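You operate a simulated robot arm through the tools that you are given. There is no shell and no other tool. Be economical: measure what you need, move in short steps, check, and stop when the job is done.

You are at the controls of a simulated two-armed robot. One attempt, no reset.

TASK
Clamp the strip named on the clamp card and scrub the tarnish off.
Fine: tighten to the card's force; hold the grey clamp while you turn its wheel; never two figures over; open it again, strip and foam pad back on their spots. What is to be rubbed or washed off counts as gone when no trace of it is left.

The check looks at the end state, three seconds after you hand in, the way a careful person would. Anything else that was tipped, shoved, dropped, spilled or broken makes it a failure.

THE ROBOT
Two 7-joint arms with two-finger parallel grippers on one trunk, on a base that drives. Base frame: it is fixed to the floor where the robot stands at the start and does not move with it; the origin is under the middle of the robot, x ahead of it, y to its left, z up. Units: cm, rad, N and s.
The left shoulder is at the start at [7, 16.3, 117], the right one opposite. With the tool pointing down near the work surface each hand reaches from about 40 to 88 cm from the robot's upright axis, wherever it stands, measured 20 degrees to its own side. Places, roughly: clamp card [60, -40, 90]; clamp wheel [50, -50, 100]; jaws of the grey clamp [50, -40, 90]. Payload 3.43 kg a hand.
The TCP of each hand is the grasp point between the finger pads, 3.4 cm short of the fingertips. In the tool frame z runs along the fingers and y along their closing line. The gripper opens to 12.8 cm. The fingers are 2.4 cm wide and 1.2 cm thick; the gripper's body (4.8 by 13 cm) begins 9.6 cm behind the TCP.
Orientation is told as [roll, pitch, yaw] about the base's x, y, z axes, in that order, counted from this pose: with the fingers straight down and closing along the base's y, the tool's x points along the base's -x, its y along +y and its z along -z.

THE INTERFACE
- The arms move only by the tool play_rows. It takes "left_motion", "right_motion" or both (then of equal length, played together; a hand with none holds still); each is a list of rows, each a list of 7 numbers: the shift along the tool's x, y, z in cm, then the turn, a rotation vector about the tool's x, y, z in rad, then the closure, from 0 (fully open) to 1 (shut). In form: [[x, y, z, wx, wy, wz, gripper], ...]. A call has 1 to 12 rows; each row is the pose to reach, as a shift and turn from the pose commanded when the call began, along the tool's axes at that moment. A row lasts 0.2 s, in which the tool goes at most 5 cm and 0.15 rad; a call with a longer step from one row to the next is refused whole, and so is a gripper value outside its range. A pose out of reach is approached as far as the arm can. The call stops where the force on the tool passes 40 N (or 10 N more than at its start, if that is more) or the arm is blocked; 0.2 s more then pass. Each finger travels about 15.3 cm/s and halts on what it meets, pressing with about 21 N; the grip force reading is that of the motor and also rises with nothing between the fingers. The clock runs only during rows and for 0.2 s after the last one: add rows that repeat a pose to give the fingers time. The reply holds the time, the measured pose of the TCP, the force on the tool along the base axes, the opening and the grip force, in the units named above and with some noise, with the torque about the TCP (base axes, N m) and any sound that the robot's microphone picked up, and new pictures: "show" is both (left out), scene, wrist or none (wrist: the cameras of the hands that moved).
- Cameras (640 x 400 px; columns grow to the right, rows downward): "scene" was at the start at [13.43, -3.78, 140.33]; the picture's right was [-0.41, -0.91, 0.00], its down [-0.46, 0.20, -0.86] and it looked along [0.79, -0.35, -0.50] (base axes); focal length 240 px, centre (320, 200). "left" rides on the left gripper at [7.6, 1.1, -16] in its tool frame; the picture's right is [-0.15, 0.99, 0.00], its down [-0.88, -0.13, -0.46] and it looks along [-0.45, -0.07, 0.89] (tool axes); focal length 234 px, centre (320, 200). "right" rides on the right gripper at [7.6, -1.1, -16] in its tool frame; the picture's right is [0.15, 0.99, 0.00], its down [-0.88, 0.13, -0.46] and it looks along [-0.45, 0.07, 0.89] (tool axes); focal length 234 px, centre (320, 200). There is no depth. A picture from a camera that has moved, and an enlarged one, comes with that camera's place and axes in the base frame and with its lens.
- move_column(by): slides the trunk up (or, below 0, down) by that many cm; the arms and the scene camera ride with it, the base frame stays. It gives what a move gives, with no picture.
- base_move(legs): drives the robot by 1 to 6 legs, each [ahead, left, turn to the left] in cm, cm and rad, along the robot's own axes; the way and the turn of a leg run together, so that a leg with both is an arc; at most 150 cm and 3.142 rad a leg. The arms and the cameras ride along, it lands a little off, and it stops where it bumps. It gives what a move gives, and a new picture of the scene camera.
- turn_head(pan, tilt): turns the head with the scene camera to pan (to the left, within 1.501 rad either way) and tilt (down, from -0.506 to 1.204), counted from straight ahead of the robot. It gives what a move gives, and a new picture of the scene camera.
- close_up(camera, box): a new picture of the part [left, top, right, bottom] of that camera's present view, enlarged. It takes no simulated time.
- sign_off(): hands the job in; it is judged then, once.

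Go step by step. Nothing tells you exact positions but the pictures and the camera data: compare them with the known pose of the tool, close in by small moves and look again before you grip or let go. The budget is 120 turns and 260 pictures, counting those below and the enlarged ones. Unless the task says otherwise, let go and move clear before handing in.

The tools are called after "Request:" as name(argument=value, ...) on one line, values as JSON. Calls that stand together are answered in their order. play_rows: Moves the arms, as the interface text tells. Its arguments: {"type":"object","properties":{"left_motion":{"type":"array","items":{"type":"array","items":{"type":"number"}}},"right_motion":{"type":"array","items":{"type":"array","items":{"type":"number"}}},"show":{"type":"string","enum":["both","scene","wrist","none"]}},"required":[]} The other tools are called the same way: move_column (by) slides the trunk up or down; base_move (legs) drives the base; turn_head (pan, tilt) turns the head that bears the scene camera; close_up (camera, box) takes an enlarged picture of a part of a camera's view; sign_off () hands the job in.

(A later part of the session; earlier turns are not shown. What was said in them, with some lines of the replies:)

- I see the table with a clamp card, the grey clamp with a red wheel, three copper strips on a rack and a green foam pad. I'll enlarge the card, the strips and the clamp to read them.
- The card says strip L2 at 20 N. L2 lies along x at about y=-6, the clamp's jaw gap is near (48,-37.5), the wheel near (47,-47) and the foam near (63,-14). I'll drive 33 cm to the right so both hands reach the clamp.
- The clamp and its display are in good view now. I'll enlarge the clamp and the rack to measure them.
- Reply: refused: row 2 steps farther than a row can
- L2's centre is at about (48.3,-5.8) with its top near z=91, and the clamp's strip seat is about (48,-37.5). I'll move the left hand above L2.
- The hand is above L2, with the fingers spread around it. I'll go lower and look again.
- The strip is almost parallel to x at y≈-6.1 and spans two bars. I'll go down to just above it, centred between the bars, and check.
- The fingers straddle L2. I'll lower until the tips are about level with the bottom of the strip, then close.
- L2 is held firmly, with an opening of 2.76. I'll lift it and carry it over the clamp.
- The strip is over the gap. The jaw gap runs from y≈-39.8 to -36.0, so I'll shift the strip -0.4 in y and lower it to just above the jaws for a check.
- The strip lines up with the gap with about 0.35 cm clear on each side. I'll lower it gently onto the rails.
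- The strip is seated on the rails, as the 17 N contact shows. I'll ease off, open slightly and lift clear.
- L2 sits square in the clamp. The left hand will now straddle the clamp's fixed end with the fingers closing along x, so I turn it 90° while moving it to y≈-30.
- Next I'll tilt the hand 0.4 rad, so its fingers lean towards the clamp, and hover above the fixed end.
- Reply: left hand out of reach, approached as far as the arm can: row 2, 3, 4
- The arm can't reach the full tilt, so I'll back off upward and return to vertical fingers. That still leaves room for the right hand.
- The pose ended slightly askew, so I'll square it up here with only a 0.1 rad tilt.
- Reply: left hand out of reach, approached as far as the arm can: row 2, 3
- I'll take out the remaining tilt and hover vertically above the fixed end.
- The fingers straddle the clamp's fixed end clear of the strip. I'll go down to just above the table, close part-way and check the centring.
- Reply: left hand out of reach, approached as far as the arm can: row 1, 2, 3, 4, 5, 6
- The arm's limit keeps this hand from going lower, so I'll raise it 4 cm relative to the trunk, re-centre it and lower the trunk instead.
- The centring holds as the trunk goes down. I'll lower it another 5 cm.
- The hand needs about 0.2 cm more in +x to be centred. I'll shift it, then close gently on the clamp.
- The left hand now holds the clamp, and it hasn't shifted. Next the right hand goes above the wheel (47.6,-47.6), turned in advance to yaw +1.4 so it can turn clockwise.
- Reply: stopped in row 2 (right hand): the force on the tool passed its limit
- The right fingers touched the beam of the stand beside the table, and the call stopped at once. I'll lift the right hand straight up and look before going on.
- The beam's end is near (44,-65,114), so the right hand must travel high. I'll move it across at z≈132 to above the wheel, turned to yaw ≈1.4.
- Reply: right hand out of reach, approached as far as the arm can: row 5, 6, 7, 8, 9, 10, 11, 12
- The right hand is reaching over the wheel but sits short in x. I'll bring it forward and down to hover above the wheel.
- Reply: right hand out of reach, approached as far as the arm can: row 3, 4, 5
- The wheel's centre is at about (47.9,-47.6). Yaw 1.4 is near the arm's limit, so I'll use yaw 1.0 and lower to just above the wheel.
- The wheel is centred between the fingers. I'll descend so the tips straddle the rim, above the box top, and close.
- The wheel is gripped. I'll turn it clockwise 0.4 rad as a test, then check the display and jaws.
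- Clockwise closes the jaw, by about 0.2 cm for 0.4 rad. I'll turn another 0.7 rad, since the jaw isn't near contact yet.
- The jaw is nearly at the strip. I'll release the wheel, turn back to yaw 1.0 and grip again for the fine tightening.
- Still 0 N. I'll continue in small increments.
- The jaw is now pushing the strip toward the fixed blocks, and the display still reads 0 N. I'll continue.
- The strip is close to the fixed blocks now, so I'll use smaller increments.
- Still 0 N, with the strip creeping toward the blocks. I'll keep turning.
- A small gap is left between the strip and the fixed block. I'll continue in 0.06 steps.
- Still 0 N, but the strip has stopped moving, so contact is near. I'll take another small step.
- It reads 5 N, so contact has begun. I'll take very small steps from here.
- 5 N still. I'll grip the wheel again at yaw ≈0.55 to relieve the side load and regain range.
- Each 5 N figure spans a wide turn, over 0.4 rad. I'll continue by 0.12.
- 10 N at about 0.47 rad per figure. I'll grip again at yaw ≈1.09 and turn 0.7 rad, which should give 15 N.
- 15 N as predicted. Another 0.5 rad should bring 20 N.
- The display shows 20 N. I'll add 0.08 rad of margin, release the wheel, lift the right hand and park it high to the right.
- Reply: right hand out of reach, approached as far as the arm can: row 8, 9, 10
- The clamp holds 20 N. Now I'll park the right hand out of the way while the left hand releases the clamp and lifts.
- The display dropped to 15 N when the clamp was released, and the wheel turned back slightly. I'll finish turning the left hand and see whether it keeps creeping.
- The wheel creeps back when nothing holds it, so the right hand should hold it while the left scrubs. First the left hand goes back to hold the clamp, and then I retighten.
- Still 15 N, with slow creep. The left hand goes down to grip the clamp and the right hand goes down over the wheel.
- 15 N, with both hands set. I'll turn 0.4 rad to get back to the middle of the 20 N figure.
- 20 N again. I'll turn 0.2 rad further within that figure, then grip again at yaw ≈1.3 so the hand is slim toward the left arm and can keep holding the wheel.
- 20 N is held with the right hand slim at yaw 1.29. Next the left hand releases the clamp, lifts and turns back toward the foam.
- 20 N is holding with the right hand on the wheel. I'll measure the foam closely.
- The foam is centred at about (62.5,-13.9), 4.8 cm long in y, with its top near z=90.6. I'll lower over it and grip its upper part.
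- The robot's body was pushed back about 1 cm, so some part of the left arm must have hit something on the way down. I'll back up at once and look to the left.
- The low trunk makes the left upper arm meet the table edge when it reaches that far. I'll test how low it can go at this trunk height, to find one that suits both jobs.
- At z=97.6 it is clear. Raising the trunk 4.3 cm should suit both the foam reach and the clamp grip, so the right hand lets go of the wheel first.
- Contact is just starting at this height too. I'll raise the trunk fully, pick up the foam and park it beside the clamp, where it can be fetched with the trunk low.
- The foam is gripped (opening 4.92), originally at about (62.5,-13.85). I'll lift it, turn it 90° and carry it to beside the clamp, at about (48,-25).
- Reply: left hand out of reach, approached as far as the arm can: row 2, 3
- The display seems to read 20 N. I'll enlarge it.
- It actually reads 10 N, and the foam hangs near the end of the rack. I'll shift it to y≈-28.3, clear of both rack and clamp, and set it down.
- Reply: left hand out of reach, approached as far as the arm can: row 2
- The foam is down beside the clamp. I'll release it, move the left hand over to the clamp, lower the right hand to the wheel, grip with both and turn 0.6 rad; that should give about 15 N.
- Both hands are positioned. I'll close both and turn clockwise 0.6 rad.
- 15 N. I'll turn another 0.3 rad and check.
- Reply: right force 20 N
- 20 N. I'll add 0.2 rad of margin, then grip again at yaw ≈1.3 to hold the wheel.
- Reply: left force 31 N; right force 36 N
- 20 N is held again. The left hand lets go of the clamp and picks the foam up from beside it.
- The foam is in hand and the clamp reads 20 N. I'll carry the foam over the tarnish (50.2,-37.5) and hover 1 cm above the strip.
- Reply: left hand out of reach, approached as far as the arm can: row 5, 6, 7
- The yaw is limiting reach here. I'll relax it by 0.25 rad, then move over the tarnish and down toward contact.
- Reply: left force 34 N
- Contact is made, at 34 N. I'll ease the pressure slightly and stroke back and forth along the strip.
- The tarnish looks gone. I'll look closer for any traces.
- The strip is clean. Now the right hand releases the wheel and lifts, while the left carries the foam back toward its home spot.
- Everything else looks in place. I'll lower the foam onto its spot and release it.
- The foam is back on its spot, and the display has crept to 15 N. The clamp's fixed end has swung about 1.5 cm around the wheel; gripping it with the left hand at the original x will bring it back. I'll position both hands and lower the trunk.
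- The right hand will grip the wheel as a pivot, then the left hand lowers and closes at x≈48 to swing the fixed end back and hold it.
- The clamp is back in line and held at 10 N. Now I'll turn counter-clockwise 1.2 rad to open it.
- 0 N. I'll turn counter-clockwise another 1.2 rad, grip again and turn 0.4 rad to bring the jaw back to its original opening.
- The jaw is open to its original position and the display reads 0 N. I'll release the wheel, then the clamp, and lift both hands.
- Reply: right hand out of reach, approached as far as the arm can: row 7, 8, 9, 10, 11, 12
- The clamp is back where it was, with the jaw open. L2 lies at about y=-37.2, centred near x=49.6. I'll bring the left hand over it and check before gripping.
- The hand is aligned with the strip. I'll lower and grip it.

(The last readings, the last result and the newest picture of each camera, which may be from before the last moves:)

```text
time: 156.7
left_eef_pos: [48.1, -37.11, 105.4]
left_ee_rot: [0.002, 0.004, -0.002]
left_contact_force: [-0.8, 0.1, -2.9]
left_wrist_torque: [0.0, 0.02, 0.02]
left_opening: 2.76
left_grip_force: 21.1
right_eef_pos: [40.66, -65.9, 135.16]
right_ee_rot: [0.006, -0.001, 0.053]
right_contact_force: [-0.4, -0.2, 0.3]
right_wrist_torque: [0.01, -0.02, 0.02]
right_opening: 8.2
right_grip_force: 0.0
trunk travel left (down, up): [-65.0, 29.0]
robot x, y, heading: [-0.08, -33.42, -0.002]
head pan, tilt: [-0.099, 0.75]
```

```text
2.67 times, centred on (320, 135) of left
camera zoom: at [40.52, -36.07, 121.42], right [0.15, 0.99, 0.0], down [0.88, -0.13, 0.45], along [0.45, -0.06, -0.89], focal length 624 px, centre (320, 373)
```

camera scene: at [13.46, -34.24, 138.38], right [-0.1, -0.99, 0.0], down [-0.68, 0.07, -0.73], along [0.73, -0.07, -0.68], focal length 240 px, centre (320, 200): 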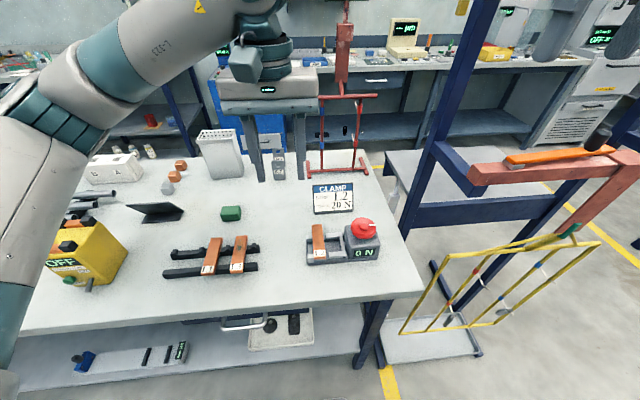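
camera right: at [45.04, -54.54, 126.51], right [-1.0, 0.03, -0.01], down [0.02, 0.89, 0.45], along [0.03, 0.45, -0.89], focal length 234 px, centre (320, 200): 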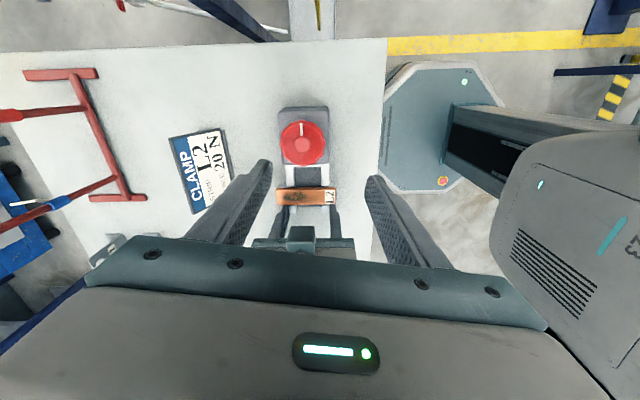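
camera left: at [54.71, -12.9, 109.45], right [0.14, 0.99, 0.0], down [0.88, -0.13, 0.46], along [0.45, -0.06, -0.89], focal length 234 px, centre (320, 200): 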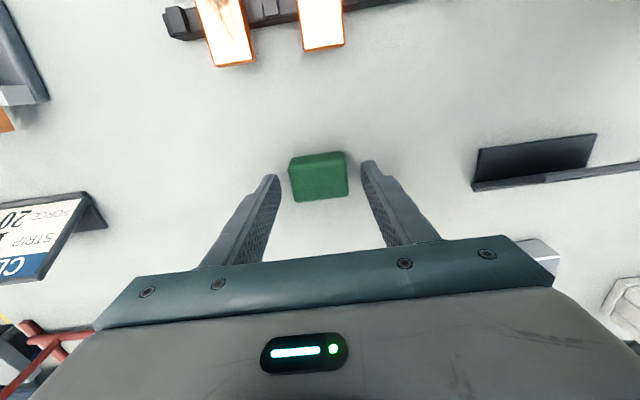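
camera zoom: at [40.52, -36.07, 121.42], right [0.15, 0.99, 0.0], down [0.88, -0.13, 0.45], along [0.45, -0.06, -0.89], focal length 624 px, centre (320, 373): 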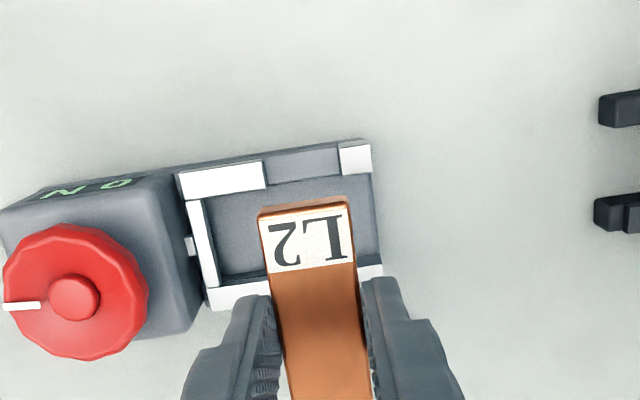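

L2 is held cleanly and the clamp is undisturbed. I'll carry the strip back above the L2 place on the rack.

Request:
play_rows(left_motion=[[0.2, 4.5, -1, 0, 0, 0, 0.85], [0.4, 9, -1, 0, 0, 0, 0.85], [0.7, 13.5, -1, 0, 0, 0, 0.85], [0.9, 18, -1, 0, 0, 0, 0.85], [1.1, 22.5, -1, 0, 0, 0, 0.85], [1.3, 27, -1, 0, 0, 0, 0.85], [1.5, 31.1, 0, 0, 0, 0, 0.85], [1.5, 31.1, 4, 0, 0, 0, 0.85], [1.5, 31.1, 8, 0, 0, 0, 0.85], [1.5, 31.1, 8, 0, 0, 0, 0.85]], show="none")

Request:
close_up(camera="scene", box=[145, 200, 255, 285])

Request:
close_up(camera="left", box=[220, 40, 420, 165])

```text
time: 158.9
left_eef_pos: [46.68, -6.03, 97.49]
left_ee_rot: [0.003, 0.002, -0.001]
left_contact_force: [-0.3, -0.1, -3.2]
left_wrist_torque: [-0.02, 0.06, -0.01]
left_opening: 2.75
left_grip_force: 20.5
right_eef_pos: [40.61, -66.08, 135.22]
right_ee_rot: [0.005, 0.0, 0.053]
right_contact_force: [0.4, 0.2, -0.9]
right_wrist_torque: [0.05, 0.0, 0.02]
right_opening: 8.19
right_grip_force: 0.1
trunk travel left (down, up): [-65.0, 29.0]
robot x, y, heading: [-0.16, -33.06, -0.001]
head pan, tilt: [-0.099, 0.75]
```

```text
4.71 times, centred on (200, 242) of scene
camera zoom: at [13.45, -34.23, 138.39], right [-0.1, -1.0, 0.0], down [-0.68, 0.07, -0.73], along [0.73, -0.07, -0.68], focal length 1127 px, centre (885, 0)
```

zoom: 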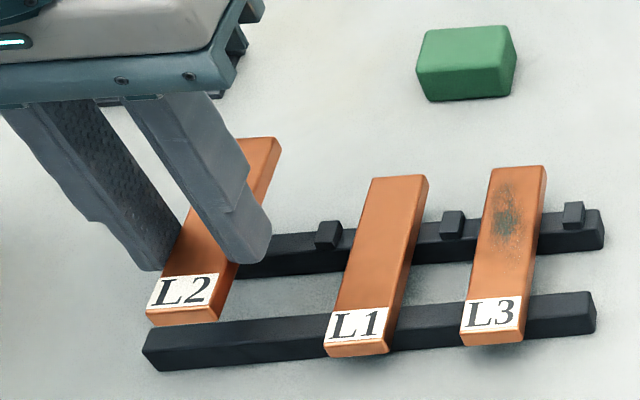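

```text
3.20 times, centred on (320, 102) of left
camera zoom: at [39.04, -4.92, 113.48], right [0.15, 0.99, 0.0], down [0.88, -0.13, 0.45], along [0.45, -0.06, -0.89], focal length 749 px, centre (320, 512)
```

zoom: 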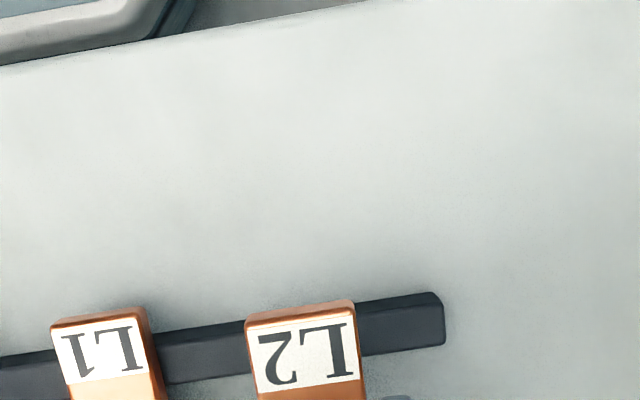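

The strip is over its place. I'll lower it gently onto the bars and release.

Request:
play_rows(left_motion=[[0, 0, 1.5, 0, 0, 0, 0.85], [0, 0, 2.8, 0, 0, 0, 0.85], [0, 0, 3.3, 0, 0, 0, 0.85], [0, 0, 3.55, 0, 0, 0, 0.85], [0, 0, 3.55, 0, 0, 0, 0.85]], show="none")

Request:
close_up(camera="scene", box=[155, 200, 265, 285])

```text
time: 160.1
left_eef_pos: [46.7, -6.08, 93.97]
left_ee_rot: [0.003, 0.004, -0.002]
left_contact_force: [-0.5, 0.5, -2.6]
left_wrist_torque: [0.04, 0.04, 0.0]
left_opening: 2.78
left_grip_force: 21.3
right_eef_pos: [40.6, -65.94, 135.11]
right_ee_rot: [0.005, 0.0, 0.053]
right_contact_force: [-0.1, -0.9, -0.1]
right_wrist_torque: [0.0, -0.01, 0.0]
right_opening: 8.18
right_grip_force: 0.0
trunk travel left (down, up): [-65.0, 29.0]
robot x, y, heading: [-0.18, -33.33, -0.002]
head pan, tilt: [-0.099, 0.75]
```

```text
4.71 times, centred on (210, 242) of scene
camera zoom: at [13.48, -34.22, 138.38], right [-0.1, -1.0, 0.0], down [-0.68, 0.07, -0.73], along [0.73, -0.07, -0.68], focal length 1127 px, centre (838, 0)
```

zoom: 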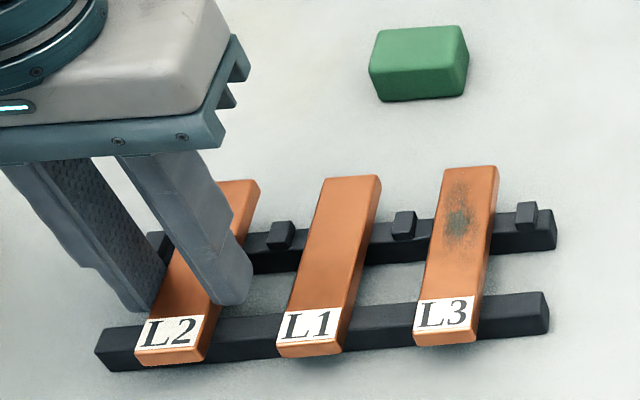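

It isn't touching yet. I'll lower a little more until it's in contact.

Request:
play_rows(left_motion=[[0, 0, 0.15, 0, 0, 0, 0.85], [0, 0, 0.3, 0, 0, 0, 0.85], [0, 0, 0.3, 0, 0, 0, 0.85]], show="none")

Request:
close_up(camera="scene", box=[155, 200, 265, 285])

```text
time: 160.9
left_eef_pos: [46.56, -6.0, 93.8]
left_ee_rot: [0.003, 0.003, -0.001]
left_contact_force: [0.3, 0.4, -2.8]
left_wrist_torque: [-0.02, 0.02, 0.0]
left_opening: 2.76
left_grip_force: 21.4
right_eef_pos: [40.55, -65.94, 135.09]
right_ee_rot: [0.003, 0.0, 0.053]
right_contact_force: [0.5, 0.2, -0.5]
right_wrist_torque: [0.01, 0.02, -0.01]
right_opening: 8.19
right_grip_force: 0.0
trunk travel left (down, up): [-65.0, 29.0]
robot x, y, heading: [-0.3, -33.13, 0.003]
head pan, tilt: [-0.099, 0.75]
```

```text
4.71 times, centred on (210, 242) of scene
camera zoom: at [13.48, -34.21, 138.38], right [-0.1, -1.0, 0.0], down [-0.68, 0.07, -0.73], along [0.73, -0.07, -0.68], focal length 1127 px, centre (838, 0)
```

zoom: 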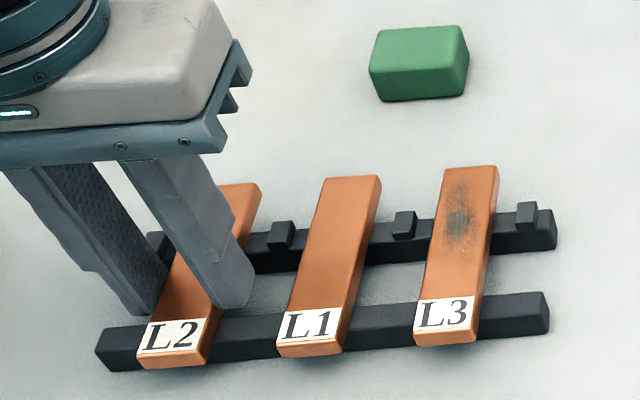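

Request:
play_rows(left_motion=[[0, 0, 0.12, 0, 0, 0, 0.85], [0, 0, 0.24, 0, 0, 0, 0.85], [0, 0, 0.24, 0, 0, 0, 0.85]], show="none")

Request:
close_up(camera="scene", box=[155, 200, 265, 285])

```text
time: 161.7
left_eef_pos: [46.72, -6.05, 93.62]
left_ee_rot: [0.003, -0.001, -0.001]
left_contact_force: [3.1, 4.2, 14.8]
left_wrist_torque: [0.09, 0.19, -0.05]
left_opening: 2.79
left_grip_force: 21.0
right_eef_pos: [40.48, -65.93, 135.07]
right_ee_rot: [0.006, 0.0, 0.054]
right_contact_force: [-0.6, 0.2, 0.1]
right_wrist_torque: [-0.01, -0.01, -0.01]
right_opening: 8.21
right_grip_force: 0.0
trunk travel left (down, up): [-65.0, 29.0]
robot x, y, heading: [-0.43, -33.43, -0.003]
head pan, tilt: [-0.099, 0.75]
```

```text
4.71 times, centred on (210, 242) of scene
camera zoom: at [13.37, -34.24, 138.42], right [-0.1, -1.0, 0.0], down [-0.68, 0.07, -0.73], along [0.73, -0.07, -0.68], focal length 1127 px, centre (838, 0)
```

zoom: 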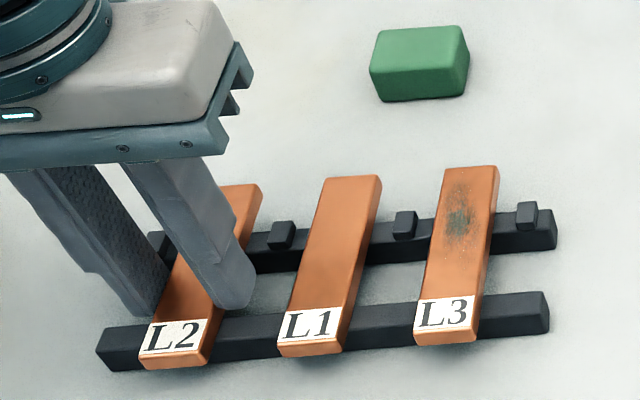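

Contact is made, so the strip is resting on the bars. I'll ease off, open and lift clear.

Request:
play_rows(left_motion=[[0, 0, -0.15, 0, 0, 0, 0.85], [0, 0, -0.15, 0, 0, 0, 0.74], [0, 0, -0.15, 0, 0, 0, 0.68], [0, 0, -0.15, 0, 0, 0, 0.62], [0, 0, -4, 0, 0, 0, 0.6], [0, 0, -8.5, 0, 0, 0, 0.5], [0, 0, -13, 0, 0, 0, 0.4], [0, 0, -17.5, 0, 0, 0, 0.3], [2, 0, -22, 0, 0, 0, 0.3]], show="scene")

Request:
close_up(camera="scene", box=[155, 200, 265, 285])

Request:
close_up(camera="scene", box=[295, 205, 395, 268])

```text
time: 163.7
left_eef_pos: [44.51, -6.14, 115.57]
left_ee_rot: [0.003, 0.002, -0.003]
left_contact_force: [-0.4, -0.1, 0.2]
left_wrist_torque: [-0.01, -0.04, 0.01]
left_opening: 8.95
left_grip_force: 0.0
right_eef_pos: [40.34, -65.98, 135.08]
right_ee_rot: [0.007, -0.002, 0.052]
right_contact_force: [-0.2, -0.9, 0.2]
right_wrist_torque: [-0.03, -0.03, 0.01]
right_opening: 8.19
right_grip_force: 0.1
trunk travel left (down, up): [-65.0, 29.0]
robot x, y, heading: [-0.31, -33.72, -0.006]
head pan, tilt: [-0.099, 0.75]
camera scene: at [13.25, -34.29, 138.4], right [-0.1, -1.0, 0.0], down [-0.68, 0.07, -0.73], along [0.73, -0.07, -0.68], focal length 240 px, centre (320, 200)
```

scene: 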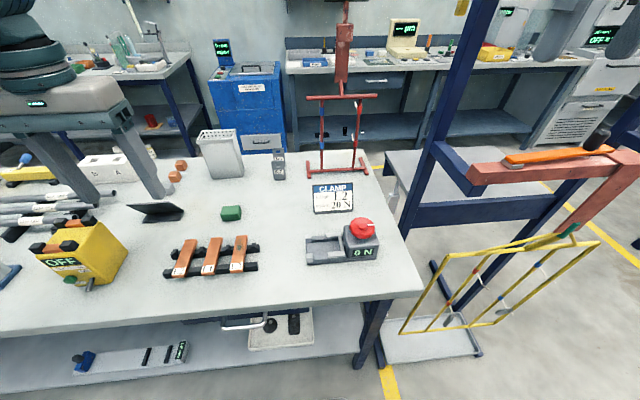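

```text
4.71 times, centred on (210, 242) of scene
camera zoom: at [13.25, -34.29, 138.4], right [-0.1, -1.0, 0.0], down [-0.68, 0.07, -0.73], along [0.73, -0.07, -0.68], focal length 1127 px, centre (838, 0)
```

zoom: 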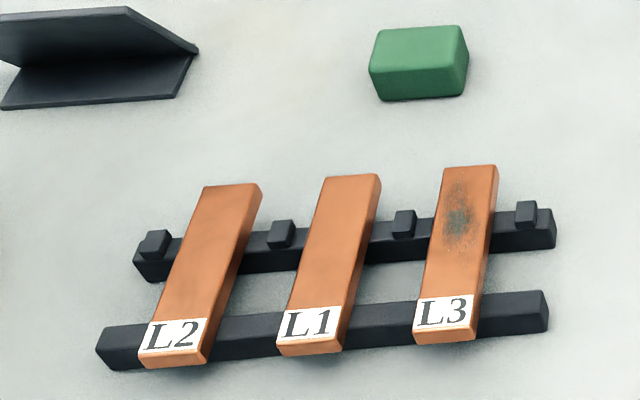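

```text
6.35 times, centred on (345, 236) of scene
camera zoom: at [13.25, -34.29, 138.4], right [-0.1, -1.0, 0.0], down [-0.68, 0.07, -0.73], along [0.73, -0.07, -0.68], focal length 1521 px, centre (161, -32)
```

zoom: 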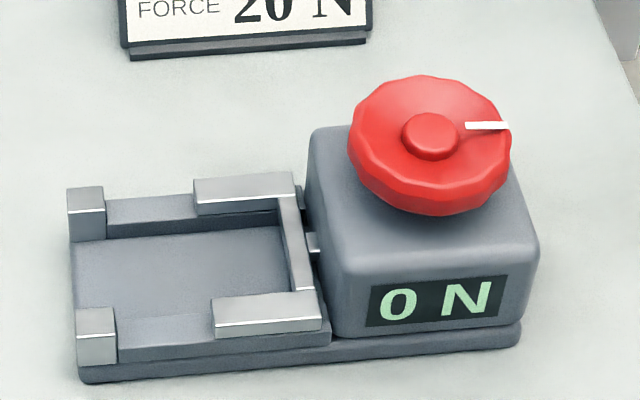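

L2 is clean and back on its rack spot, the foam is in place, the clamp is open at 0 N, and both hands are clear. I'm handing in.

Request:
sign_off()

```text
The job is handed in.
```

Strip L2 was clamped at 20 N, scrubbed clean and put back on the rack; the foam pad is back on its spot, and the clamp is open and reads 0 N.

Two things may count against it:
- **Bumps:** the right fingers touched the beam of the stand beside the table, and the left arm pressed against something near the table edge. Nothing looks moved in the pictures.
- **Clamp position:** the clamp swung about 1.5 cm while it was not being held. I brought it back to within about 0.5 cm of where it started.
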